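You operate a simulated robot arm through the tools that you are given. There is no shell and no other tool. Be economical: measure what you need, move in short steps, check, and stop when the job is done.

You run a simulated robot arm. Do the job below in one go: nothing can be reset, and whatever is moved stays where it is left.

JOB
Press the white button two times. Put the cover that says "MT9M-565" from the top of the press bench on the slat conveyor. Open the drawer of the wiring bench, take the blue pad and put it in the inside of the wiring bench's drawer and shut the drawer again. Shut the upper bench drawer. Take the cable box from the slat conveyor and put it on the tray there. Fetch the filter from the slat conveyor and stand it on the steel plate on the vice bench. Put the tin marked "grease 2" from the slat conveyor on the white panel. Take the box from the top of the vice bench and leave it on the top of the seal bench. Take the hand nut and leave it on top of the foot valve. Take the yellow pad from the refill bench and leave it on the top of the seal bench. Shut the washer lid. Do these in any order. Set down upright: filter, tin, box.

Only the result counts: the job must be done as asked and must still hold three seconds after the hand-in. Knocking over, shifting, dropping, spilling or breaking anything else fails it. A push-on lid holds only when it is set on centred and level and pressed home; a screw cap is set on level and turned clockwise until tight.

ROBOT AND FRAMES
A 7-joint arm with a vacuum gripper on a trunk, on a base that drives. Base frame: it is fixed to the floor where the robot stands at the start and does not move with it; the origin is under the middle of the robot, x ahead of it, y to its left, z up; the surface under the hand at the start is at about z = 0.8. Readings come in m, degrees, newtons and seconds.
Its first joint turns from -166.0 to 166.0 degrees. Places, roughly: blue pad (5x5x4 cm) [1.6, -0.3, 0.7]; box [0.5, 1.75, 0.75]; cable box (9x6x5 cm) [-1.3, 0.7, 0.8]; cover [0.75, 0, 0.75]; drawer of the wiring bench [0.4, -3.9, 0.6]; filter (5x5x10 cm) [-1.3, 1.3, 0.8]; foot valve (5x5x7 cm) [0.8, 1.6, 0.8]; hand nut (3x3x3 cm) [0.7, 1.3, 0.8]; inside of the wiring bench's drawer [0.5, -3.9, 0.6]; panel (11x15x1 cm) [-1.3, 1.7, 0.8]; slat conveyor [-1.2, 0.7, 0.8]; steel plate on the vice bench (36x21 cm) [0.38, 1.62, 0.8]; tin [-1.25, 2, 0.75]; top of the seal bench [1.5, 0.7, 0.7]; tray (11x12x4 cm) [-1.2, 0.1, 0.8]; upper bench drawer [-3.3, 0.4, 0.7]; washer lid [1.4, 4.1, 1]; white button [0.5, 0.2, 0.9]; yellow pad (6x10x5 cm) [0.3, -1.2, 0.8]. Payload 1.06 kg.
Tool frame: the origin (TCP) lies in the middle of the cups' lips, and z points out of the cups. The gripper has 1 cup of 0.024 m across, covering 0.024 by 0.024 m (tool x, y); the bellows give 0.008 m. With the vacuum on, a cup seals on a smooth face that it is pressed against (1 to 4 N); it does not hold porous or soft things. The pull reaches 23 N.
Orientation is that of the tool frame in the base frame, as a unit quaternion [x, y, z, w]. With the cups facing straight down, the tool's x points along the base's -x, its y along +y and its z along -z.

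CONTROLS
- The arm moves only by the tool step_arm. Its argument "rows" is one flat list of numbers, 7 for each row, row after row: the turn, a rotation vector about the tool's x, y, z in units of 45 degrees (1.0 is 45 degrees), then the shift along the tool's x, y, z in units of 100 mm (1.0 is 100 mm), then the vacuum: 1 switches it on, 0 off. In form: [ax, ay, az, x, y, z, suction, ax, ay, az, x, y, z, suction, ...]. A call has 1 to 10 rows; each row is the pose to reach, as a shift and turn from the pose commanded when the call began, along the tool's axes at that moment. A call with a number of a shift or a turn outside -1 to 1 is refused whole. A row lasts 0.2 s, in which the tool goes at most 0.05 m and 8.6 degrees; a call with a longer step from one row to the next is refused whole, and so is a gripper value outside its range. A pose out of reach is approached as far as the arm can. The call stops where the force on the tool passes 40 N (or 10 N more than at its start, if that is more) or the arm is blocked; 0.2 s more then pass. The pull builds up within a second once a cup has sealed. Time passes only in rows, and 0.2 s behind the last, so rows that repeat a pose give it time. It gives the time, the measured TCP pose, the force on the tool (base axes) and the pull of the vacuum at its end, in the units of the frame above (readings bear some noise), with the torque about the TCP (base axes, N m) and any sound that the robot's microphone picked up, and new pictures: "pictures" is both (left out), scene, wrist or none.
- Cameras (640 x 400 px; columns grow to the right, rows downward): "scene" is now at [0.1903, 0.1861, 1.468]; the picture's right is [-0.30, -0.95, 0.00], its down [-0.63, 0.20, -0.75] and it looks along [0.71, -0.22, -0.67] (base axes); focal length 274 px, centre (320, 200). "wrist" rides on the gripper at [0.078, 0.019, -0.096] in the tool frame; the picture's right is [-0.24, 0.97, 0.00], its down [-0.71, -0.17, -0.69] and it looks along [-0.67, -0.16, 0.73] (tool axes); focal length 243 px, centre (320, 200). There is no depth. A picture from a camera that has moved, and an enlarged one, comes with that camera's place and axes in the base frame and with its lens. The place of the scene camera against the robot may be out by one fixed shift of up to 0.018 m in any direction.
- roll_base(legs): drives the robot by 1 to 6 legs, each [ahead, left, turn to the left] in m, m and degrees, along the robot's own axes; the way and the turn of a leg run together, so that a leg with both is an arc; at most 1.5 m and 180 degrees a leg. The arm and the cameras ride along, it lands a little off, and it stops where it bumps. It gives what a move gives, and a new picture of the scene camera.
- turn_head(pan, tilt): turns the head with the scene camera to pan (to the left, within 120 degrees either way) and tilt (down, from -29 to 69), counted from straight ahead of the robot. It gives what a move gives, and a new picture of the scene camera.
- close_up(camera, box): a new picture of the part [left, top, right, bottom] of that camera's present view, enlarged. The clock stands still meanwhile.
- close_job(): hands the job in; it is judged then, once.

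Work in short steps. Places have to be worked out from the pictures, the camera data and where the tool is seen: move nearer, look again, correct. Check each grasp and each placing, and mend what went wrong. You have 535 turns and 360 pictures in all, those below and enlarged ones among them. Switch the vacuum off and draw the arm clear of the work before you hand the job in, unless the task says otherwise; then end with one line.

The tools are called as name(argument=value, ...) on one line, values as JSON. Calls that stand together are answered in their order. step_arm: Moves the arm, as the interface text tells. Its arguments: {"type":"object","properties":{"rows":{"type":"array","items":{"type":"number"}},"pictures":{"type":"string","enum":["both","scene","wrist","none"]}},"required":["rows"]} The other tools are called the same way: roll_base (legs) drives the base; turn_head (pan, tilt) turns the head that bears the scene camera; close_up (camera, box) takes an enlarged picture of a part of a camera's view; close_job () hands the job in.

At the start:

```text
time_s: 0.0
position: [0.5518, 0.1907, 1.1794]
orientation: [0.0, 1.0, 0.0, 0.0]
ft_force: [0.0, -0.3, 0.4]
moment: [0.0, 0.02, 0.0]
pull: 0.0
robot x, y, heading: [0.0014, 0.0024, -0.0]
head pan, tilt: [-17.5, 41.7]
```

scene: 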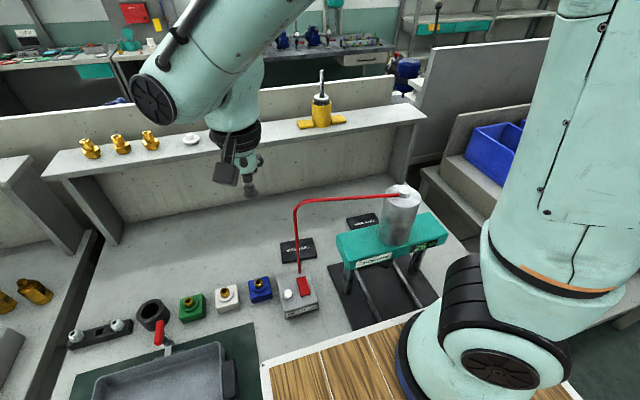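
wrist: 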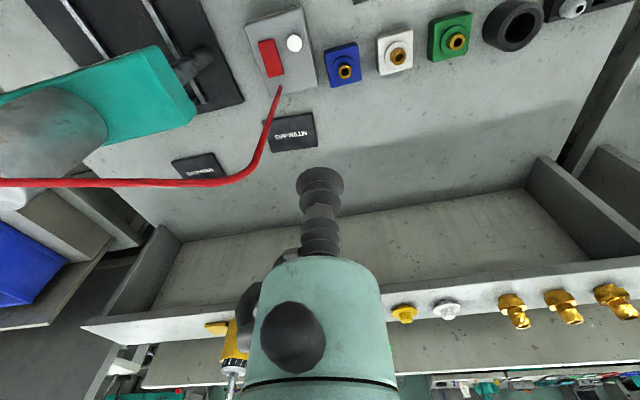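

The press bench is in view: a grey box with a red and a white button, and two dark covers with labels. I'll enlarge both labels and the switch box.

close_up(camera="wrist", box=[160, 0, 360, 190])

close_up(camera="scene", box=[260, 190, 420, 330])

```text
2.11 times, centred on (260, 95) of wrist
camera zoom: at [0.4737, 0.209, 1.273], right [0.24, 0.97, 0.0], down [0.71, -0.17, 0.69], along [0.67, -0.16, -0.73], focal length 511 px, centre (446, 421)
```

zoom: 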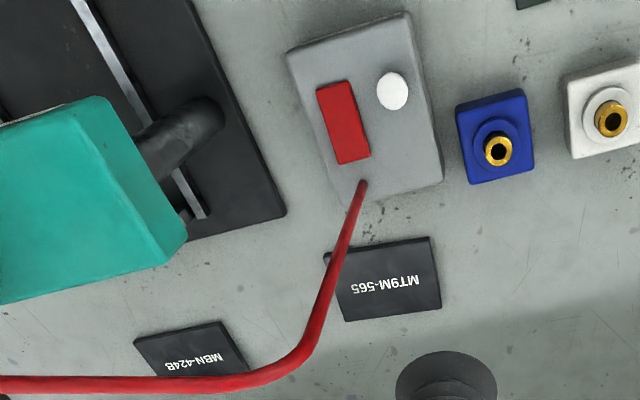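

```text
2.86 times, centred on (340, 260) of scene
camera zoom: at [0.1903, 0.1861, 1.468], right [-0.3, -0.95, 0.0], down [-0.63, 0.2, -0.75], along [0.71, -0.22, -0.67], focal length 782 px, centre (263, 29)
```

zoom: 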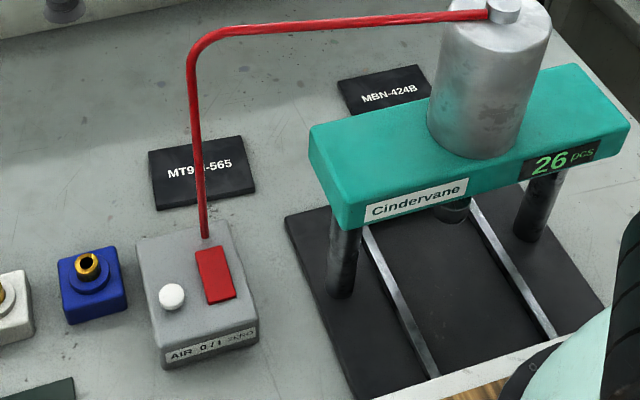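

Working from both cameras, I put the white button at about (0.54, 0.156, 0.85) and the MT9M-565 cover at (0.696, 0.098). The red hose rises at (0.60, 0.11) to z of about 1.07 and then runs towards -y. Next I survey the surroundings.

turn_head(pan=30, tilt=25)

turn_head(pan=80, tilt=25)

turn_head(pan=120, tilt=25)

turn_head(pan=-60, tilt=25)

turn_head(pan=-110, tilt=25)

```text
time_s: 1.1
position: [0.551, 0.1911, 1.1797]
orientation: [0.0, 1.0, 0.0, 0.0]
ft_force: [0.6, 0.1, 0.2]
moment: [-0.03, -0.01, -0.06]
pull: 0.1
robot x, y, heading: [-0.0032, -0.0019, -0.4]
head pan, tilt: [30.0, 25.0]
camera scene: at [0.1902, 0.2573, 1.4938], right [0.5, -0.87, 0.0], down [-0.37, -0.21, -0.91], along [0.79, 0.45, -0.42], focal length 274 px, centre (320, 200)
```

scene: 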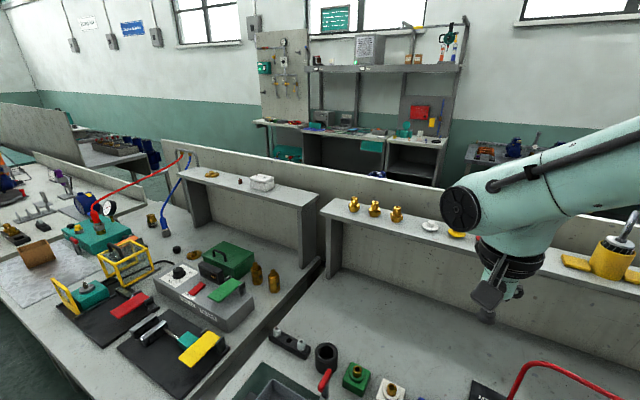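

```text
time_s: 2.3
position: [0.5521, 0.1919, 1.1787]
orientation: [0.001, 1.0, 0.0, 0.001]
ft_force: [0.1, 1.1, 0.3]
moment: [0.0, -0.01, -0.01]
pull: 0.1
robot x, y, heading: [0.0012, 0.0013, -0.3]
head pan, tilt: [80.0, 25.0]
camera scene: at [0.1265, 0.302, 1.4938], right [0.98, -0.17, 0.0], down [-0.07, -0.42, -0.91], along [0.16, 0.89, -0.42], focal length 274 px, centre (320, 200)
```

scene: 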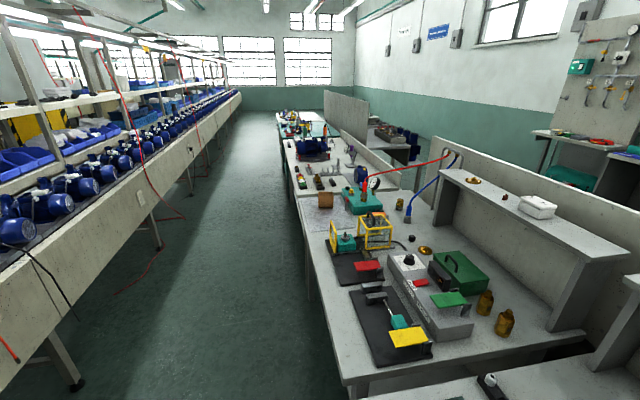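

```text
time_s: 3.4
position: [0.5505, 0.1908, 1.18]
orientation: [0.0, 1.0, 0.0, 0.0]
ft_force: [0.0, -1.1, 0.0]
moment: [-0.02, 0.03, 0.0]
pull: 0.0
robot x, y, heading: [0.0017, -0.0015, -0.0]
head pan, tilt: [120.0, 25.0]
camera scene: at [0.0644, 0.2911, 1.4938], right [0.87, 0.5, 0.0], down [0.21, -0.37, -0.91], along [-0.45, 0.79, -0.42], focal length 274 px, centre (320, 200)
```

scene: 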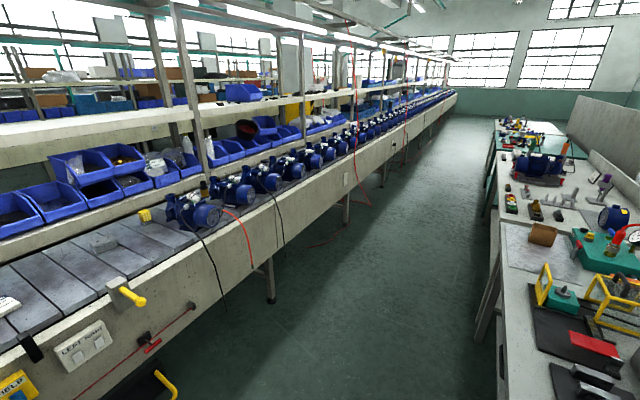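

```text
time_s: 6.1
position: [0.5512, 0.1899, 1.1799]
orientation: [0.0, 1.0, 0.0, 0.0]
ft_force: [0.9, 0.5, -0.6]
moment: [0.01, -0.04, 0.01]
pull: 0.0
robot x, y, heading: [-0.0008, -0.002, 0.2]
head pan, tilt: [-60.0, 25.0]
camera scene: at [0.1565, 0.1315, 1.4938], right [-0.87, -0.5, 0.0], down [-0.21, 0.37, -0.91], along [0.45, -0.78, -0.42], focal length 274 px, centre (320, 200)
```

scene: 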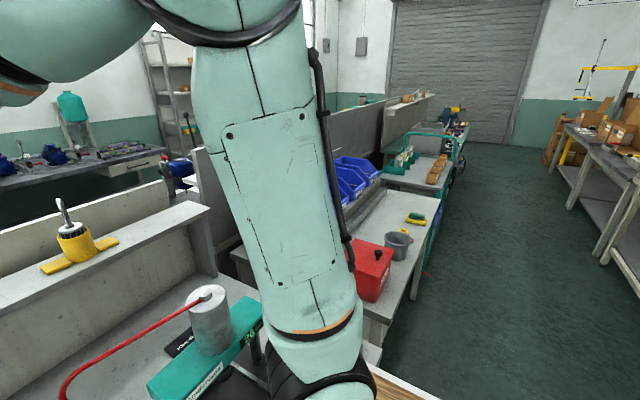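

```text
time_s: 7.3
position: [0.5506, 0.19, 1.1806]
orientation: [0.0, 1.0, 0.0, 0.0]
ft_force: [0.3, 0.2, -0.4]
moment: [0.02, 0.0, 0.0]
pull: 0.0
robot x, y, heading: [-0.003, 0.0015, -0.2]
head pan, tilt: [-110.0, 25.0]
camera scene: at [0.0789, 0.1247, 1.4939], right [-0.94, 0.34, 0.0], down [0.14, 0.4, -0.91], along [-0.31, -0.85, -0.42], focal length 274 px, centre (320, 200)
```

scene: 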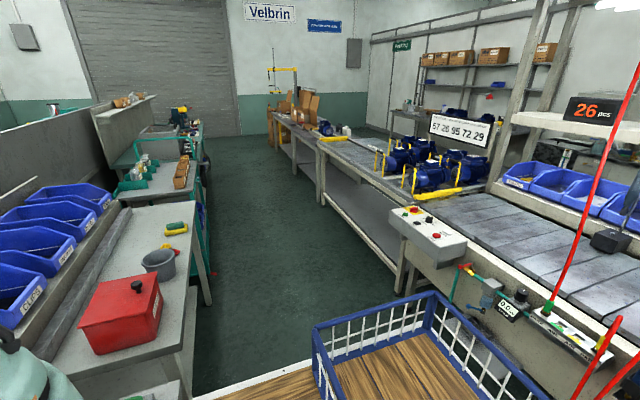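

The sequence will be the local jobs first, then driving. I point the head back and move the tool over the white button, coming down to z = 0.93.

turn_head(pan=0, tilt=45)

step_arm(rows=[0, 0, 0, 0.1, -0.35, 0.3, 0, 0, 0, 0, 0.1, -0.35, 0.7, 0, 0, 0, 0, 0.1, -0.35, 1.0, 0], pictures="none")

step_arm(rows=[0, 0, 0, 0, 0, 0.5, 0, 0, 0, 0, 0, 0, 1.0, 0], pictures="none")

step_arm(rows=[0, 0, 0, 0, 0, 0.3, 0, 0, 0, 0, 0, 0, 0.5, 0, 0, 0, 0, 0, 0, 0.5, 0], pictures="both")

```text
time_s: 9.2
position: [0.5515, 0.1906, 1.1794]
orientation: [0.0, 1.0, 0.0, 0.001]
ft_force: [-0.3, -0.2, 0.1]
moment: [-0.03, -0.02, 0.03]
pull: 0.0
robot x, y, heading: [-0.0008, -0.0029, -0.3]
head pan, tilt: [0.0, 45.0]
camera scene: at [0.1917, 0.2113, 1.4633], right [0.0, -1.0, 0.0], down [-0.71, 0.0, -0.71], along [0.71, 0.0, -0.71], focal length 274 px, centre (320, 200)
```

scene: 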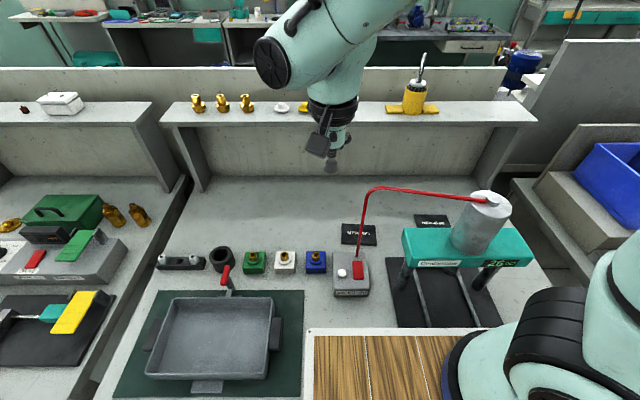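

```text
time_s: 9.9
position: [0.5397, 0.1548, 1.0788]
orientation: [0.0, 1.0, 0.0, 0.001]
ft_force: [-0.4, -0.1, 1.3]
moment: [0.01, -0.05, 0.01]
pull: 0.1
robot x, y, heading: [-0.0046, -0.0005, -0.0]
head pan, tilt: [0.0, 45.0]
```

```text
time_s: 10.6
position: [0.5412, 0.1585, 0.9791]
orientation: [-0.001, 1.0, -0.001, 0.0]
ft_force: [-0.5, 0.0, -0.3]
moment: [0.01, -0.01, -0.02]
pull: 0.2
robot x, y, heading: [-0.0014, -0.0, 0.0]
head pan, tilt: [0.0, 45.0]
```

```text
time_s: 11.3
position: [0.5415, 0.1574, 0.9301]
orientation: [0.0, 1.0, 0.0, 0.001]
ft_force: [0.4, -0.1, -0.1]
moment: [-0.02, 0.02, -0.01]
pull: 0.1
robot x, y, heading: [0.0003, 0.004, 0.1]
head pan, tilt: [0.0, 45.0]
camera scene: at [0.1917, 0.2113, 1.4633], right [0.0, -1.0, 0.0], down [-0.71, 0.0, -0.71], along [0.71, 0.0, -0.71], focal length 274 px, centre (320, 200)
camera wrist: at [0.4645, 0.1764, 1.0232], right [0.24, 0.97, 0.0], down [0.71, -0.17, 0.69], along [0.67, -0.16, -0.73], focal length 243 px, centre (320, 200)
```

scene: 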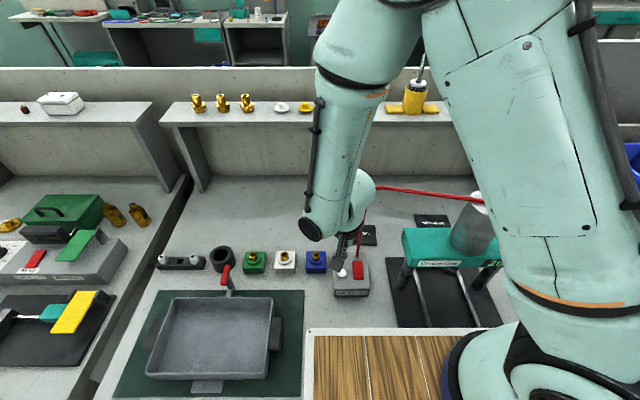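
wrist: 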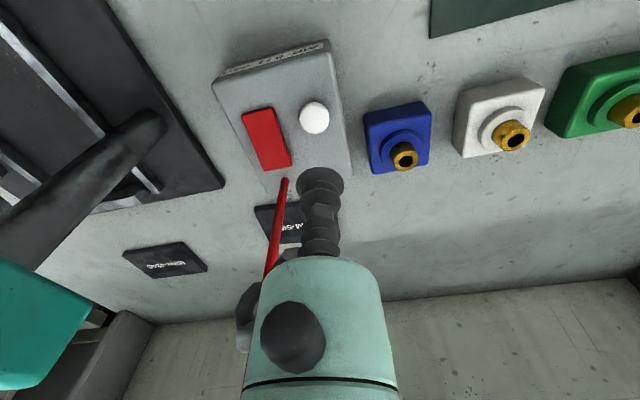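

The button comes out at (0.540, 0.154, 0.851). I descend to just above it and then press slowly.

step_arm(rows=[0, 0, 0, 0, -0.025, 0.35, 0, 0, 0, 0, 0, -0.025, 0.65, 0], pictures="none")

step_arm(rows=[0, 0, 0, 0, 0, 0.05, 0, 0, 0, 0, 0, 0, 0.1, 0, 0, 0, 0, 0, 0, 0.14, 0], pictures="wrist")

```text
time_s: 11.9
position: [0.5388, 0.153, 0.8628]
orientation: [0.0, 1.0, 0.001, 0.0]
ft_force: [0.2, -0.5, -0.2]
moment: [0.0, -0.01, -0.02]
pull: 0.0
robot x, y, heading: [-0.0035, 0.0016, -0.1]
head pan, tilt: [0.0, 45.0]
```

```text
time_s: 12.8
position: [0.5423, 0.1537, 0.8503]
orientation: [0.0, 1.0, 0.0, 0.0]
ft_force: [0.1, 0.2, 2.3]
moment: [0.01, 0.06, -0.02]
pull: 0.0
robot x, y, heading: [0.0008, -0.0023, 0.2]
head pan, tilt: [0.0, 45.0]
heard: click
camera wrist: at [0.4645, 0.1722, 0.9444], right [0.24, 0.97, 0.0], down [0.71, -0.17, 0.69], along [0.67, -0.16, -0.73], focal length 243 px, centre (320, 200)
```

wrist: 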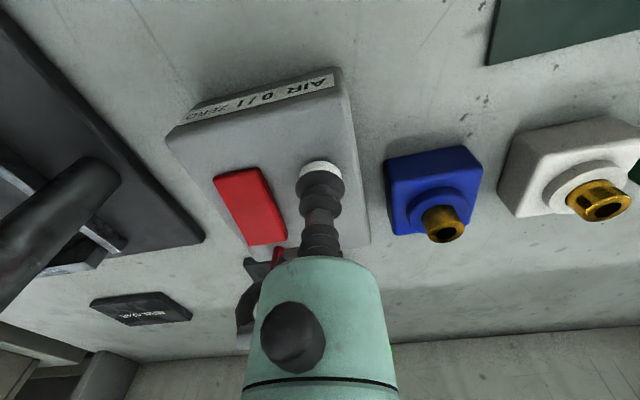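

I heard one click at z of about 0.850. I lift off and press a second time the same way.

step_arm(rows=[0, 0, 0, 0, 0, -0.15, 0, 0, 0, 0, 0, 0, -0.25, 0, 0, 0, 0, 0, 0, -0.25, 0], pictures="none")

step_arm(rows=[0, 0, 0, 0, 0, 0.12, 0, 0, 0, 0, 0, 0.16, 0, 0, 0, 0, 0, 0, 0.21, 0, 0, 0, 0, 0, 0, 0.25, 0], pictures="none")

```text
time_s: 13.6
position: [0.5406, 0.1539, 0.8769]
orientation: [0.0, 1.0, 0.0, 0.0]
ft_force: [-0.2, -0.1, -0.4]
moment: [0.0, -0.02, -0.01]
pull: 0.0
robot x, y, heading: [0.0013, 0.0032, 0.1]
head pan, tilt: [0.0, 45.0]
```

```text
refused: rows must hold 7 numbers for each row
```

That call had a malformed row, so I press again with the rows corrected.

step_arm(rows=[0, 0, 0, 0, 0, 0.12, 0, 0, 0, 0, 0, 0, 0.16, 0, 0, 0, 0, 0, 0, 0.21, 0, 0, 0, 0, 0, 0, 0.25, 0], pictures="none")

step_arm(rows=[0, 0, 0, 0, 0, -0.25, 0, 0, 0, 0, 0, 0, -0.6, 0, 0, 0, 0, 0, 0, -1.0, 0], pictures="scene")

```text
time_s: 14.6
position: [0.5406, 0.1514, 0.851]
orientation: [0.001, 1.0, 0.0, 0.001]
ft_force: [0.2, -1.1, 2.8]
moment: [0.03, 0.03, 0.0]
pull: 0.1
robot x, y, heading: [-0.0003, -0.0002, -0.0]
head pan, tilt: [0.0, 45.0]
heard: click
```

```text
time_s: 15.3
position: [0.5393, 0.1513, 0.9508]
orientation: [0.0, 1.0, 0.001, -0.001]
ft_force: [0.3, -0.3, 0.2]
moment: [-0.02, 0.02, 0.02]
pull: 0.0
robot x, y, heading: [-0.006, 0.0008, 0.1]
head pan, tilt: [0.0, 45.0]
camera scene: at [0.1921, 0.2116, 1.4632], right [0.0, -1.0, 0.0], down [-0.71, 0.0, -0.71], along [0.71, 0.0, -0.71], focal length 274 px, centre (320, 200)
```

scene: 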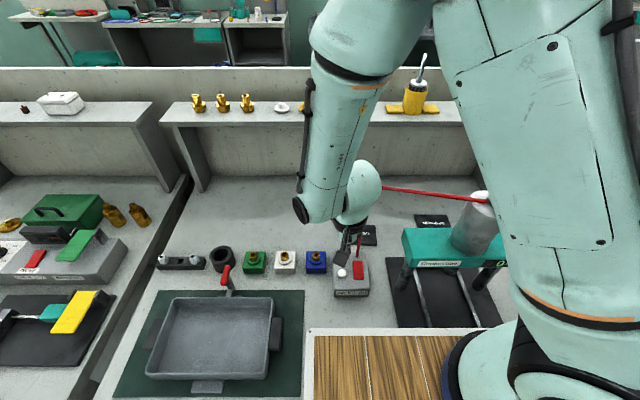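

Two clicks, so the button is done. Reaching the cover from here would put the wrist against the red hose, so I raise the arm and drive left to approach from the other side.

step_arm(rows=[0, 0, 0, 0.3, 0, -0.4, 0, 0, 0, 0, 0.6, 0, -0.8, 0, 0, 0, 0, 0.6, 0, -1.0, 0], pictures="none")

step_arm(rows=[0, 0, 0, 0, 0, -0.5, 0, 0, 0, 0, 0, 0, -1.0, 0], pictures="none")

roll_base(legs=[[0, 0.2, 0]])

```text
time_s: 16.1
position: [0.4817, 0.1535, 1.0511]
orientation: [0.0, 1.0, -0.001, 0.0]
ft_force: [-0.2, -0.5, -0.4]
moment: [-0.02, 0.03, -0.03]
pull: 0.1
robot x, y, heading: [0.0014, 0.0003, -0.2]
head pan, tilt: [0.0, 45.0]
```

```text
time_s: 16.8
position: [0.4816, 0.1498, 1.151]
orientation: [0.001, 1.0, -0.001, 0.001]
ft_force: [1.1, -0.7, -0.4]
moment: [-0.01, 0.0, -0.05]
pull: 0.1
robot x, y, heading: [0.0018, 0.0012, 0.0]
head pan, tilt: [0.0, 45.0]
```

```text
time_s: 18.4
position: [0.4822, 0.3567, 1.1505]
orientation: [0.002, 1.0, 0.0, -0.001]
ft_force: [0.8, -0.1, -0.7]
moment: [-0.03, 0.01, 0.01]
pull: 0.1
robot x, y, heading: [-0.0018, 0.208, 0.1]
head pan, tilt: [0.0, 45.0]
camera scene: at [0.1924, 0.4204, 1.4633], right [0.0, -1.0, 0.0], down [-0.71, 0.0, -0.71], along [0.71, 0.0, -0.71], focal length 274 px, centre (320, 200)
```

scene: 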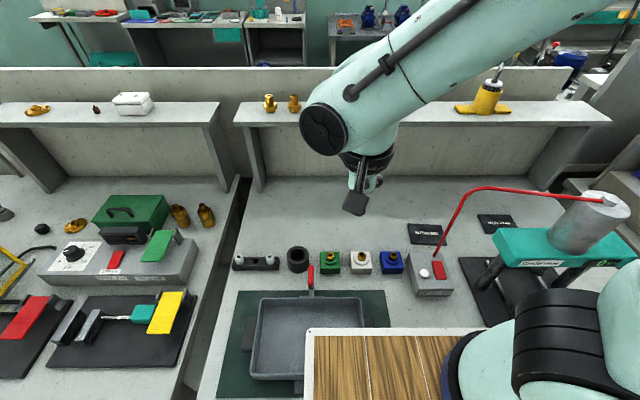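

The wood deck is part of the robot. I drive 0.42 m further left.

roll_base(legs=[[0, 0.42, 0]])

turn_head(pan=-40, tilt=45)

```text
time_s: 20.2
position: [0.4881, 0.4667, 1.1503]
orientation: [0.058, 0.998, 0.001, 0.0]
ft_force: [-0.3, -0.1, 0.5]
moment: [0.01, 0.02, 0.0]
pull: 0.1
robot x, y, heading: [-0.0059, 0.3739, -6.4]
head pan, tilt: [0.0, 45.0]
stopped in leg 1: the robot was blocked; the commanded pose is now the measured one
camera scene: at [0.2072, 0.5629, 1.4633], right [-0.12, -0.99, 0.0], down [-0.7, 0.08, -0.71], along [0.7, -0.08, -0.71], focal length 274 px, centre (320, 200)
```

scene: 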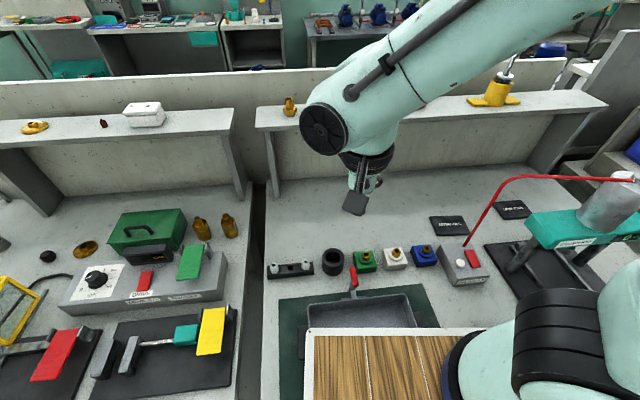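

```text
time_s: 21.3
position: [0.4874, 0.4664, 1.1512]
orientation: [0.058, 0.998, 0.0, 0.0]
ft_force: [-0.5, -0.1, -0.3]
moment: [0.0, -0.01, 0.02]
pull: 0.1
robot x, y, heading: [-0.0063, 0.3742, -6.6]
head pan, tilt: [-40.0, 45.0]
camera scene: at [0.1823, 0.5131, 1.4633], right [-0.73, -0.69, 0.0], down [-0.49, 0.51, -0.71], along [0.49, -0.51, -0.71], focal length 274 px, centre (320, 200)
```

scene: 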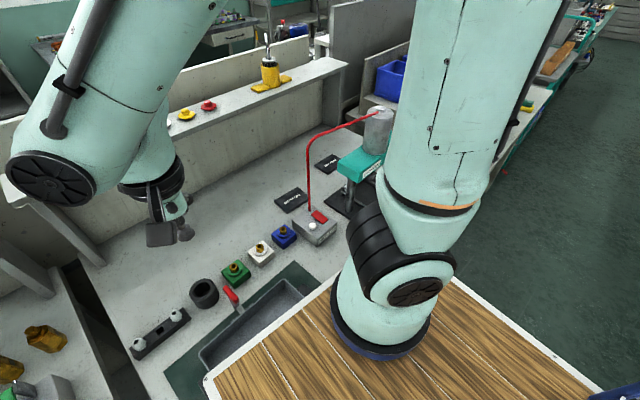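

The base bumped on its left and turned 6°, probably against the vice-bench corner or a leg. I ease off and straighten up, then check that nothing has shifted.

roll_base(legs=[[-0.03, -0.03, 6.4]])

turn_head(pan=20, tilt=60)

```text
time_s: 22.2
position: [0.4437, 0.4889, 1.1508]
orientation: [0.004, 1.0, 0.0, 0.0]
ft_force: [0.4, -0.5, 0.3]
moment: [0.04, 0.02, 0.0]
pull: 0.0
robot x, y, heading: [-0.0385, 0.3415, -0.5]
head pan, tilt: [-40.0, 45.0]
camera scene: at [0.1362, 0.5001, 1.4633], right [-0.65, -0.76, 0.0], down [-0.54, 0.46, -0.71], along [0.54, -0.46, -0.71], focal length 274 px, centre (320, 200)
```

scene: 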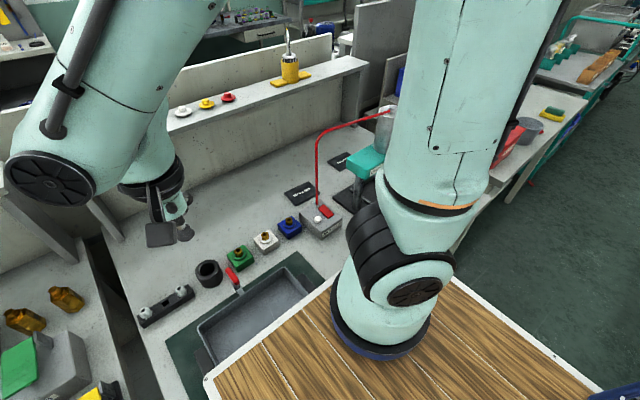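

```text
time_s: 23.5
position: [0.444, 0.4872, 1.1509]
orientation: [0.004, 1.0, 0.0, 0.0]
ft_force: [0.3, 0.2, 0.3]
moment: [0.01, 0.0, -0.02]
pull: 0.0
robot x, y, heading: [-0.0379, 0.3408, -0.5]
head pan, tilt: [20.0, 60.0]
camera scene: at [0.1372, 0.5753, 1.4438], right [0.33, -0.94, 0.0], down [-0.82, -0.29, -0.5], along [0.47, 0.17, -0.87], focal length 274 px, centre (320, 200)
```

scene: 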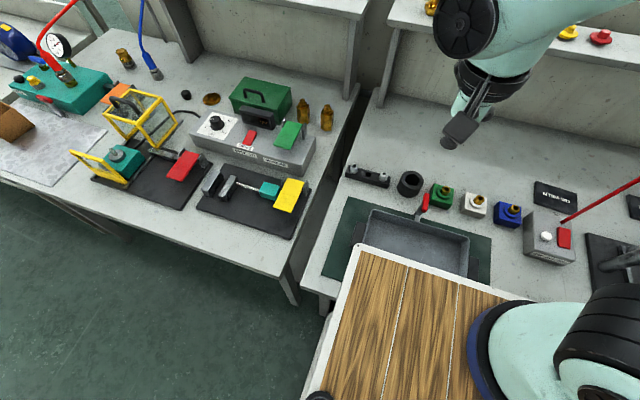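

Nothing has shifted, and the cover is in reach from here. I yaw the tool by 90° so the wrist camera points to +y, away from the hose.

step_arm(rows=[0, 0, 0.1667, 0, 0, 0, 0, 0, 0, 0.3333, 0, 0, 0, 0, 0, 0, 0.5, 0, 0, 0, 0, 0, 0, 0.6667, 0, 0, 0, 0, 0, 0, 0.8333, 0, 0, 0, 0, 0, 0, 1, 0, 0, 0, 0], pictures="none")

step_arm(rows=[0, 0, 0.1667, 0, 0, 0, 0, 0, 0, 0.3333, 0, 0, 0, 0, 0, 0, 0.5, 0, 0, 0, 0, 0, 0, 0.6667, 0, 0, 0, 0, 0, 0, 0.8333, 0, 0, 0, 0, 0, 0, 1, 0, 0, 0, 0], pictures="wrist")

```text
time_s: 24.9
position: [0.4439, 0.4877, 1.151]
orientation: [0.387, 0.922, 0.001, 0.001]
ft_force: [0.3, 0.1, 0.2]
moment: [0.01, -0.01, -0.04]
pull: 0.2
robot x, y, heading: [-0.0389, 0.3425, -0.7]
head pan, tilt: [20.0, 60.0]
```

```text
time_s: 26.3
position: [0.4445, 0.4873, 1.1515]
orientation: [0.71, 0.704, 0.001, -0.001]
ft_force: [-0.2, -0.8, -0.2]
moment: [-0.01, 0.0, 0.01]
pull: 0.0
robot x, y, heading: [-0.0391, 0.3449, -0.8]
head pan, tilt: [20.0, 60.0]
camera wrist: at [0.4653, 0.5649, 1.2443], right [0.97, -0.24, 0.0], down [-0.18, -0.71, 0.68], along [-0.17, -0.66, -0.73], focal length 243 px, centre (320, 200)
```

wrist: 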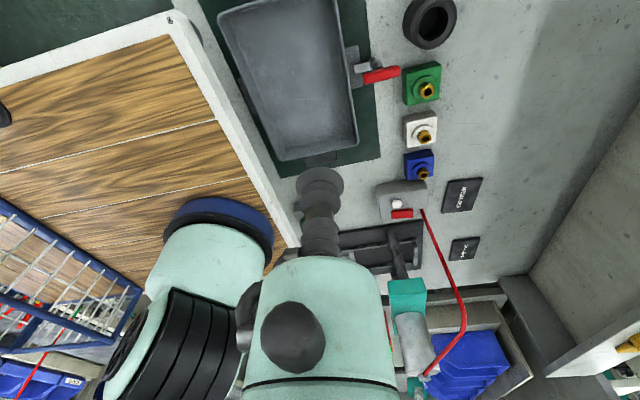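

Tool x now points along base +y and tool y along base +x. I move over towards the cover at z = 1.15.

step_arm(rows=[0, 0, 0, -0.32, 0.21, 0, 0, 0, 0, 0, -0.64, 0.42, 0, 0, 0, 0, 0, -0.95, 0.63, 0, 0], pictures="none")

step_arm(rows=[0, 0, 0, -0.32, 0.21, 0, 0, 0, 0, 0, -0.64, 0.42, 0, 0, 0, 0, 0, -0.95, 0.63, 0, 0], pictures="none")

step_arm(rows=[0, 0, 0, -0.32, 0.21, 0, 0, 0, 0, 0, -0.64, 0.42, 0, 0, 0, 0, 0, -0.95, 0.63, 0, 0], pictures="none")

turn_head(pan=-20, tilt=40)

step_arm(rows=[0, 0, 0, -0.32, 0.21, 0, 0, 0, 0, 0, -0.64, 0.42, 0, 0, 0, 0, 0, -0.9, 0.63, 0, 0], pictures="both")

```text
time_s: 27.1
position: [0.5071, 0.3908, 1.1506]
orientation: [0.709, 0.705, 0.0, 0.001]
ft_force: [-0.9, -0.1, 0.0]
moment: [-0.04, 0.0, 0.04]
pull: 0.1
robot x, y, heading: [-0.0388, 0.3424, -0.5]
head pan, tilt: [20.0, 60.0]
```

```text
time_s: 27.9
position: [0.5695, 0.2962, 1.1511]
orientation: [0.71, 0.704, 0.0, 0.0]
ft_force: [0.2, 0.7, 0.0]
moment: [-0.03, -0.04, 0.02]
pull: 0.1
robot x, y, heading: [-0.037, 0.3424, -0.2]
head pan, tilt: [20.0, 60.0]
```

```text
time_s: 28.7
position: [0.6315, 0.2015, 1.1536]
orientation: [0.71, 0.705, 0.001, 0.0]
ft_force: [0.2, -0.9, 0.3]
moment: [0.0, -0.02, 0.01]
pull: 0.1
robot x, y, heading: [-0.0412, 0.342, -0.3]
head pan, tilt: [20.0, 60.0]
```

```text
time_s: 29.8
position: [0.6314, 0.2015, 1.1526]
orientation: [0.71, 0.704, 0.0, 0.0]
ft_force: [-0.3, 0.1, 0.0]
moment: [0.01, 0.03, -0.01]
pull: 0.1
robot x, y, heading: [-0.0385, 0.3425, -0.6]
head pan, tilt: [-20.0, 40.0]
camera scene: at [0.154, 0.5234, 1.4705], right [-0.35, -0.94, 0.0], down [-0.6, 0.22, -0.77], along [0.72, -0.27, -0.64], focal length 274 px, centre (320, 200)
```

scene: 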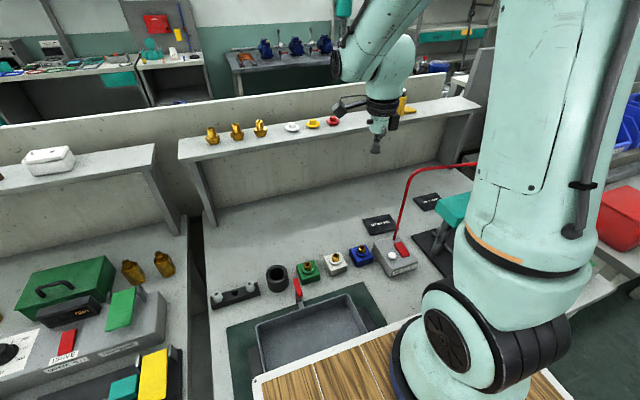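

```text
time_s: 30.6
position: [0.6931, 0.1084, 1.1523]
orientation: [0.709, 0.705, 0.0, 0.0]
ft_force: [0.1, -0.1, 1.3]
moment: [-0.01, 0.02, 0.0]
pull: 0.1
robot x, y, heading: [-0.0392, 0.3431, -0.6]
head pan, tilt: [-20.0, 40.0]
camera scene: at [0.1537, 0.5235, 1.4705], right [-0.35, -0.94, 0.0], down [-0.6, 0.22, -0.77], along [0.72, -0.27, -0.64], focal length 274 px, centre (320, 200)
camera wrist: at [0.7136, 0.1871, 1.2459], right [0.97, -0.24, 0.0], down [-0.18, -0.71, 0.68], along [-0.16, -0.66, -0.73], focal length 243 px, centre (320, 200)
```

scene: 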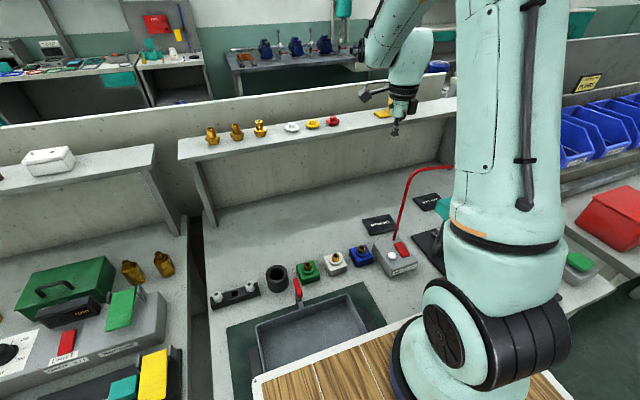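
wrist: 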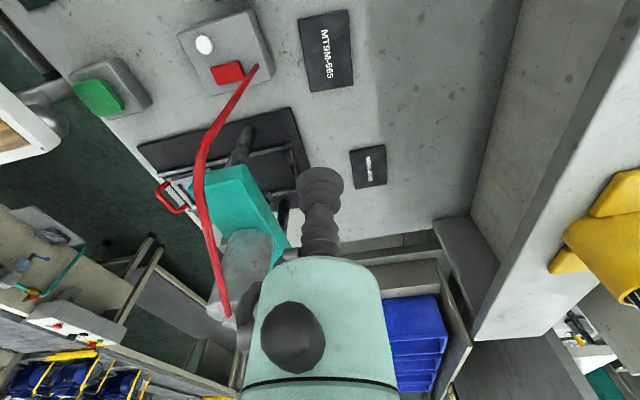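

The cover reads as (0.703, 0.099). I descend over it to z of about 0.87.

step_arm(rows=[0, 0, 0, -0.09, 0.08, 0.3, 0, 0, 0, 0, -0.09, 0.08, 0.65, 0, 0, 0, 0, -0.09, 0.08, 1.0, 0], pictures="none")

step_arm(rows=[0, 0, 0, 0, 0, 0.35, 0, 0, 0, 0, 0, 0, 0.7, 0, 0, 0, 0, 0, 0, 1.0, 0], pictures="both")

```text
time_s: 31.4
position: [0.7019, 0.1012, 1.0475]
orientation: [0.71, 0.704, 0.001, 0.001]
ft_force: [-0.1, 0.2, 0.3]
moment: [0.02, -0.01, 0.0]
pull: 0.0
robot x, y, heading: [-0.0371, 0.3438, -0.5]
head pan, tilt: [-20.0, 40.0]
```

```text
time_s: 32.2
position: [0.7016, 0.1022, 0.9517]
orientation: [0.71, 0.705, 0.001, 0.0]
ft_force: [0.3, 0.3, 0.9]
moment: [0.04, -0.03, 0.0]
pull: 0.0
robot x, y, heading: [-0.0385, 0.343, -0.8]
head pan, tilt: [-20.0, 40.0]
camera scene: at [0.1537, 0.5234, 1.4706], right [-0.35, -0.94, 0.0], down [-0.6, 0.22, -0.77], along [0.72, -0.27, -0.64], focal length 274 px, centre (320, 200)
camera wrist: at [0.7231, 0.1788, 1.0445], right [0.97, -0.24, 0.0], down [-0.18, -0.71, 0.68], along [-0.17, -0.66, -0.73], focal length 243 px, centre (320, 200)
```

scene: 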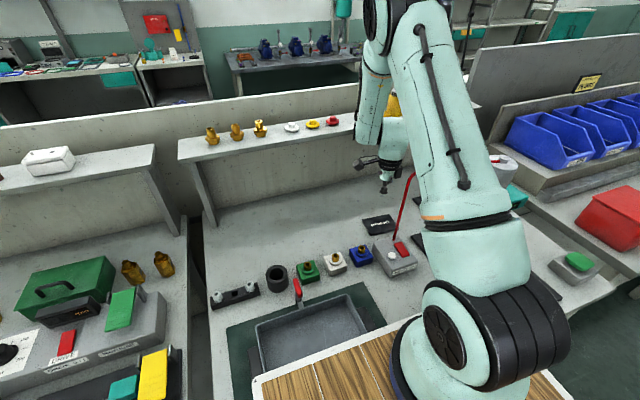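
wrist: 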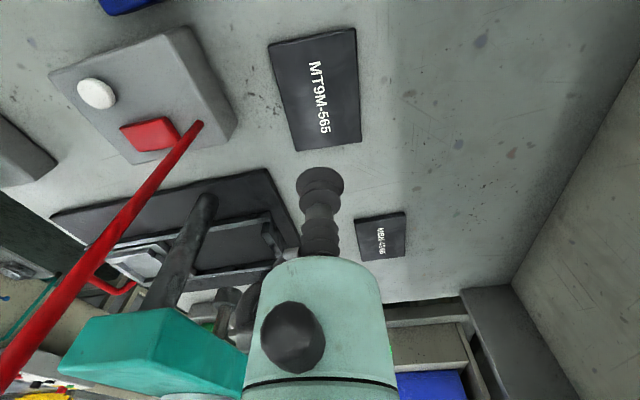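

The TCP is on the cover centre. I lower further with the vacuum on until contact.

step_arm(rows=[0, 0, 0, 0, 0, 0.4, 0, 0, 0, 0, 0, 0, 0.8, 0, 0, 0, 0, 0, 0, 1.0, 1], pictures="none")

step_arm(rows=[0, 0, 0, 0, 0, 0.1, 1, 0, 0, 0, 0, 0, 0.18, 1, 0, 0, 0, 0, 0, 0.24, 1, 0, 0, 0, 0, 0, 0.3, 1], pictures="none")

```text
time_s: 33.0
position: [0.7038, 0.1034, 0.8518]
orientation: [0.709, 0.705, 0.001, -0.001]
ft_force: [-0.3, -0.1, -0.3]
moment: [-0.01, -0.02, 0.04]
pull: 0.0
robot x, y, heading: [-0.0362, 0.3449, -0.2]
head pan, tilt: [-20.0, 40.0]
```

```text
time_s: 34.0
position: [0.7019, 0.1044, 0.8205]
orientation: [0.71, 0.704, 0.0, 0.0]
ft_force: [0.0, 0.3, -0.3]
moment: [0.01, -0.02, 0.03]
pull: 0.0
robot x, y, heading: [-0.0355, 0.3401, -0.5]
head pan, tilt: [-20.0, 40.0]
```

Not touching yet, so I go down in 3 mm steps.

step_arm(rows=[0, 0, 0, 0, 0, 0.04, 1, 0, 0, 0, 0, 0, 0.07, 1, 0, 0, 0, 0, 0, 0.1, 1], pictures="none")

```text
time_s: 34.8
position: [0.7015, 0.1032, 0.8096]
orientation: [0.71, 0.705, 0.0, 0.0]
ft_force: [-1.9, 1.8, 7.2]
moment: [-0.04, 0.01, 0.02]
pull: 22.8
robot x, y, heading: [-0.0393, 0.3416, -0.5]
head pan, tilt: [-20.0, 40.0]
```

It sealed with 22.8 N of pull. I lift straight up, watching clear of the hose.

step_arm(rows=[0, 0, 0, 0, 0, -0.2, 1, 0, 0, 0, 0, 0, -0.6, 1, 0, 0, 0, 0, 0, -1.0, 1], pictures="none")

step_arm(rows=[0, 0, 0, 0, 0, -0.35, 1, 0, 0, 0, 0, 0, -0.7, 1, 0, 0, 0, 0, 0, -1.0, 1], pictures="none")

step_arm(rows=[0, 0, 0, 0, 0, -0.35, 1, 0, 0, 0, 0, 0, -0.7, 1, 0, 0, 0, 0, 0, -1.0, 1], pictures="both")

```text
time_s: 35.6
position: [0.6993, 0.1053, 0.9103]
orientation: [0.71, 0.704, 0.0, 0.0]
ft_force: [0.7, 0.2, -1.1]
moment: [0.06, -0.01, -0.01]
pull: 23.3
robot x, y, heading: [-0.0364, 0.3429, -0.4]
head pan, tilt: [-20.0, 40.0]
```

```text
time_s: 36.4
position: [0.702, 0.1051, 1.0106]
orientation: [0.71, 0.704, 0.001, -0.001]
ft_force: [-0.1, -0.8, -0.9]
moment: [0.01, -0.03, 0.03]
pull: 23.5
robot x, y, heading: [-0.0375, 0.3421, -0.5]
head pan, tilt: [-20.0, 40.0]
```

```text
time_s: 37.2
position: [0.7016, 0.1028, 1.1089]
orientation: [0.709, 0.705, 0.0, 0.0]
ft_force: [-0.4, -1.1, -0.4]
moment: [0.03, -0.01, -0.02]
pull: 22.9
robot x, y, heading: [-0.0348, 0.3422, -0.6]
head pan, tilt: [-20.0, 40.0]
camera scene: at [0.1543, 0.5233, 1.4705], right [-0.35, -0.94, 0.0], down [-0.6, 0.22, -0.77], along [0.72, -0.27, -0.64], focal length 274 px, centre (320, 200)
camera wrist: at [0.7217, 0.1812, 1.2025], right [0.97, -0.24, 0.0], down [-0.18, -0.71, 0.68], along [-0.17, -0.66, -0.73], focal length 243 px, centre (320, 200)
```

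scene: 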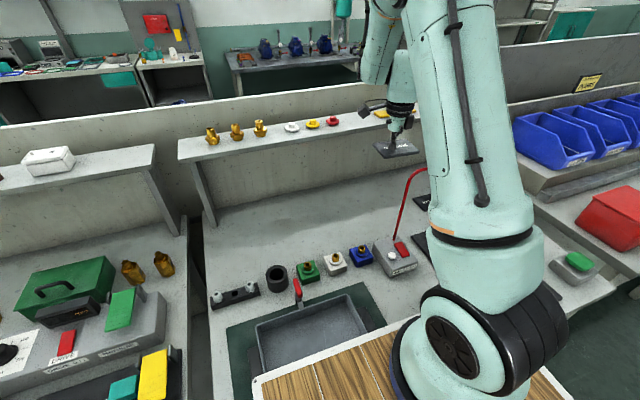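
wrist: 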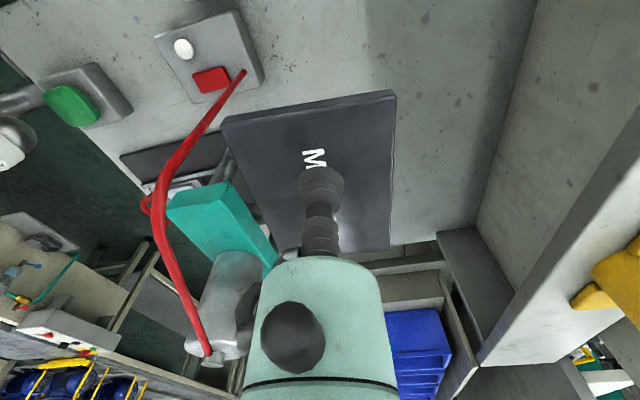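

The cover is held. I retract the arm towards the robot at travel height.

step_arm(rows=[0, 0, 0, 0.3, -0.2, -0.3, 1, 0, 0, 0, 0.6, -0.42, -0.6, 1, 0, 0, 0, 0.95, -0.63, -0.8, 1], pictures="none")

step_arm(rows=[0, 0, 0, 0.3, -0.22, 0, 1, 0, 0, 0, 0.63, -0.45, 0, 1, 0, 0, 0, 0.95, -0.68, 0, 1], pictures="none")

step_arm(rows=[0, 0, 0, 0.3, -0.22, 0, 1, 0, 0, 0, 0.63, -0.45, 0, 1, 0, 0, 0, 0.95, -0.68, 0, 1], pictures="none")

step_arm(rows=[0, 0, 0, 0.3, -0.22, 0, 1, 0, 0, 0, 0.63, -0.45, 0, 1, 0, 0, 0, 0.95, -0.68, 0, 1], pictures="scene")

```text
time_s: 38.0
position: [0.636, 0.1949, 1.1878]
orientation: [0.711, 0.704, 0.0, 0.001]
ft_force: [0.3, 0.4, -1.3]
moment: [0.01, 0.04, -0.03]
pull: 22.8
robot x, y, heading: [-0.0359, 0.3423, -0.5]
head pan, tilt: [-20.0, 40.0]
```

```text
time_s: 38.8
position: [0.5706, 0.2938, 1.1915]
orientation: [0.71, 0.704, -0.001, 0.0]
ft_force: [0.5, 0.1, -1.1]
moment: [0.05, 0.02, 0.01]
pull: 23.0
robot x, y, heading: [-0.0394, 0.3406, -0.3]
head pan, tilt: [-20.0, 40.0]
```

```text
time_s: 39.6
position: [0.5065, 0.3874, 1.19]
orientation: [0.71, 0.704, 0.0, 0.0]
ft_force: [0.3, -1.6, -0.6]
moment: [0.04, 0.01, -0.01]
pull: 22.7
robot x, y, heading: [-0.0378, 0.3387, -0.7]
head pan, tilt: [-20.0, 40.0]
```

```text
time_s: 40.4
position: [0.4397, 0.4835, 1.1915]
orientation: [0.71, 0.704, 0.0, 0.0]
ft_force: [-0.2, -0.2, -1.6]
moment: [0.05, 0.0, -0.01]
pull: 22.4
robot x, y, heading: [-0.0357, 0.3425, -0.5]
head pan, tilt: [-20.0, 40.0]
camera scene: at [0.1541, 0.5232, 1.4705], right [-0.35, -0.94, 0.0], down [-0.6, 0.22, -0.77], along [0.72, -0.27, -0.64], focal length 274 px, centre (320, 200)
```

scene: 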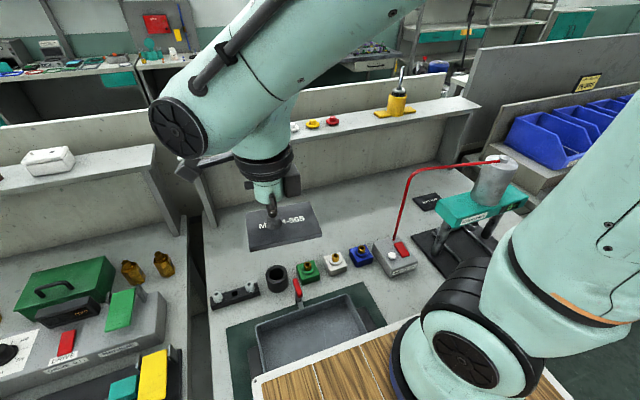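

I back up to the middle of the aisle and turn left in stages towards the conveyor, keeping the arm tucked.

roll_base(legs=[[-0.14, 0, 0], [0, 0, 90]])

turn_head(pan=70, tilt=40)

```text
time_s: 45.5
position: [-0.3174, 0.8221, 1.1925]
orientation: [0.006, 1.0, 0.001, -0.001]
ft_force: [0.6, -0.1, -1.6]
moment: [-0.03, 0.0, 0.01]
pull: 23.0
robot x, y, heading: [-0.1803, 0.338, 89.3]
head pan, tilt: [-20.0, 40.0]
camera scene: at [-0.3472, 0.5268, 1.4705], right [0.94, -0.35, 0.0], down [-0.23, -0.6, -0.77], along [0.27, 0.72, -0.64], focal length 274 px, centre (320, 200)
```

scene: 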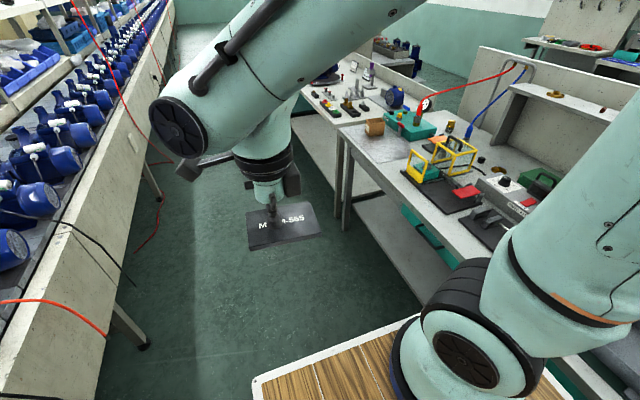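

```text
time_s: 47.2
position: [-0.3191, 0.8206, 1.1921]
orientation: [0.006, 1.0, 0.0, 0.0]
ft_force: [0.2, -1.0, -1.3]
moment: [0.01, -0.02, -0.03]
pull: 22.6
robot x, y, heading: [-0.1763, 0.3459, 89.4]
head pan, tilt: [70.0, 40.0]
camera scene: at [-0.4567, 0.4773, 1.4705], right [0.35, 0.94, 0.0], down [0.6, -0.23, -0.77], along [-0.72, 0.27, -0.64], focal length 274 px, centre (320, 200)
```

scene: 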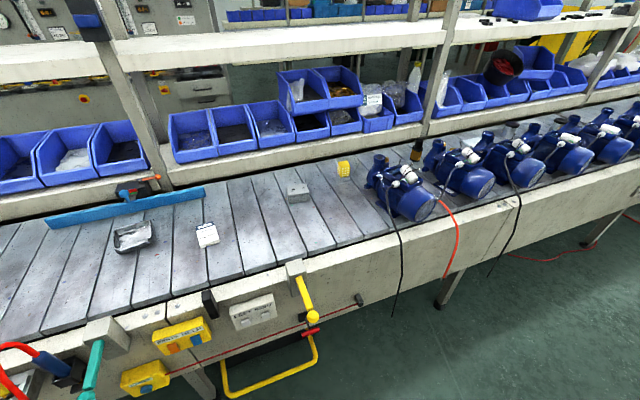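

The conveyor is visible. I put the cable box at about (-1.25, 0.68), the tray at (-1.24, 0.12) and a white item at (-1.16, 0.35). I turn to face the conveyor squarely.

roll_base(legs=[[0.1, 0.02, 0], [0, 0, 90]])

turn_head(pan=0, tilt=42)

```text
time_s: 52.2
position: [-0.6751, 0.3032, 1.1922]
orientation: [-0.703, 0.711, 0.0, 0.0]
ft_force: [-0.5, -0.5, -1.4]
moment: [-0.02, 0.0, -0.02]
pull: 22.9
robot x, y, heading: [-0.1988, 0.4446, 179.4]
head pan, tilt: [70.0, 40.0]
camera scene: at [-0.3197, 0.1562, 1.4705], right [-0.94, 0.35, 0.0], down [0.23, 0.6, -0.77], along [-0.27, -0.72, -0.64], focal length 274 px, centre (320, 200)
```

scene: 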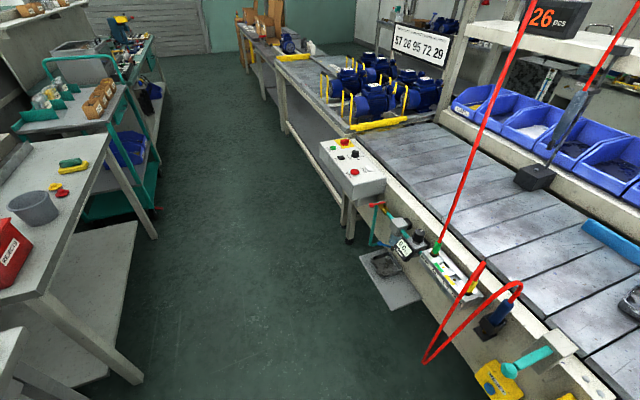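

```text
time_s: 53.6
position: [-0.6756, 0.3031, 1.1921]
orientation: [-0.704, 0.711, 0.001, 0.001]
ft_force: [-0.4, 1.0, -0.6]
moment: [-0.01, -0.01, -0.03]
pull: 22.9
robot x, y, heading: [-0.1965, 0.4429, 179.6]
head pan, tilt: [0.0, 42.0]
camera scene: at [-0.3734, 0.2366, 1.4676], right [0.01, 1.0, 0.0], down [0.67, -0.01, -0.74], along [-0.74, 0.01, -0.67], focal length 274 px, centre (320, 200)
```

scene: 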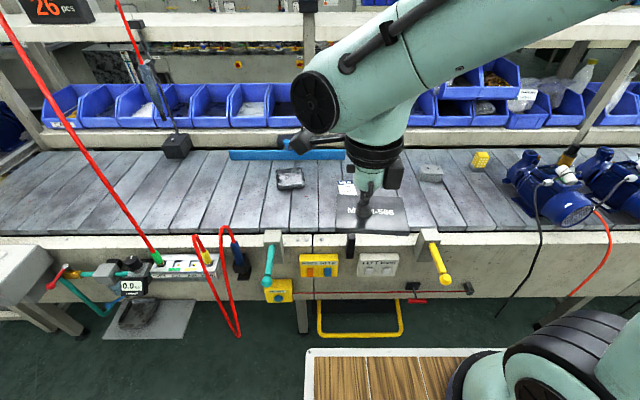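

Tool y now points at the conveyor and tool x along base -y. I extend towards a free spot on the belt at (-1.12, 0.50).

step_arm(rows=[0, 0, 0, -0.2, 0.4, 0, 1, 0, 0, 0, -0.4, 0.8, 0, 1, 0, 0, 0, -0.5, 1.0, 0, 1], pictures="none")

step_arm(rows=[0, 0, 0, -0.2, 0.4, 0, 1, 0, 0, 0, -0.4, 0.8, 0, 1, 0, 0, 0, -0.5, 1.0, 0, 1], pictures="none")

step_arm(rows=[0, 0, 0, -0.2, 0.4, 0, 1, 0, 0, 0, -0.4, 0.8, 0, 1, 0, 0, 0, -0.5, 1.0, 0, 1], pictures="none")

step_arm(rows=[0, 0, 0, -0.2, 0.4, 0, 1, 0, 0, 0, -0.4, 0.8, 0, 1, 0, 0, 0, -0.5, 1.0, 0, 1], pictures="both")

```text
time_s: 54.4
position: [-0.7772, 0.3536, 1.191]
orientation: [-0.704, 0.71, -0.001, 0.0]
ft_force: [-0.2, 0.2, 0.0]
moment: [0.0, 0.01, 0.02]
pull: 23.3
robot x, y, heading: [-0.2007, 0.4436, 179.5]
head pan, tilt: [0.0, 42.0]
```

```text
time_s: 55.2
position: [-0.8734, 0.4041, 1.1907]
orientation: [-0.704, 0.711, 0.001, 0.0]
ft_force: [0.2, -0.7, -0.3]
moment: [-0.06, 0.01, 0.01]
pull: 22.8
robot x, y, heading: [-0.2026, 0.4439, 179.4]
head pan, tilt: [0.0, 42.0]
```

```text
time_s: 56.0
position: [-0.9739, 0.4559, 1.1902]
orientation: [-0.704, 0.711, 0.0, 0.0]
ft_force: [-0.1, 0.0, -1.3]
moment: [0.0, 0.01, -0.02]
pull: 22.8
robot x, y, heading: [-0.2011, 0.4437, 179.2]
head pan, tilt: [0.0, 42.0]
```

```text
time_s: 56.8
position: [-1.0711, 0.5066, 1.1949]
orientation: [-0.704, 0.71, 0.0, -0.001]
ft_force: [0.5, -0.5, -1.1]
moment: [0.0, 0.0, -0.01]
pull: 22.9
robot x, y, heading: [-0.196, 0.4435, 179.6]
head pan, tilt: [0.0, 42.0]
camera scene: at [-0.373, 0.2366, 1.4676], right [0.01, 1.0, 0.0], down [0.67, -0.01, -0.74], along [-0.74, 0.01, -0.67], focal length 274 px, centre (320, 200)
camera wrist: at [-1.0896, 0.4282, 1.2874], right [-0.97, 0.24, 0.0], down [0.18, 0.71, 0.68], along [0.17, 0.66, -0.73], focal length 243 px, centre (320, 200)
```

scene: 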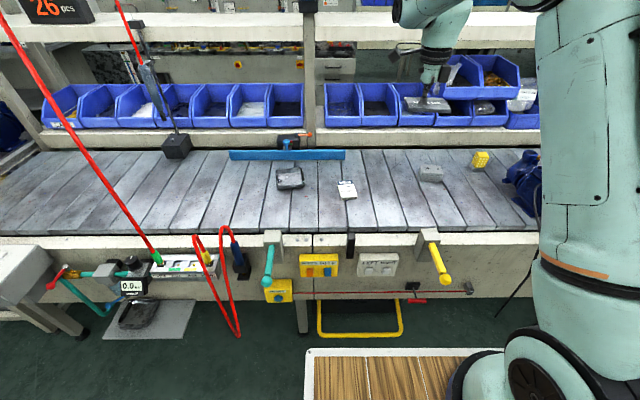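
wrist: 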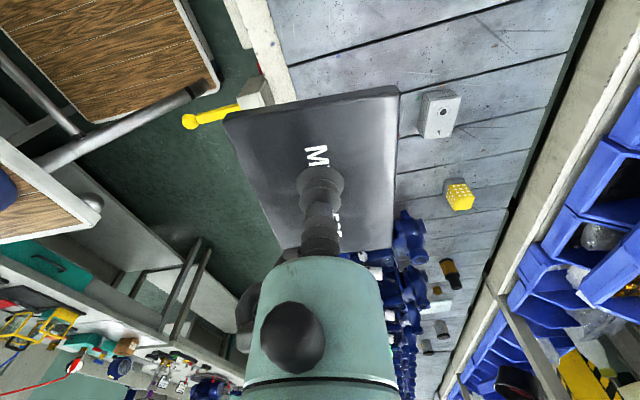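

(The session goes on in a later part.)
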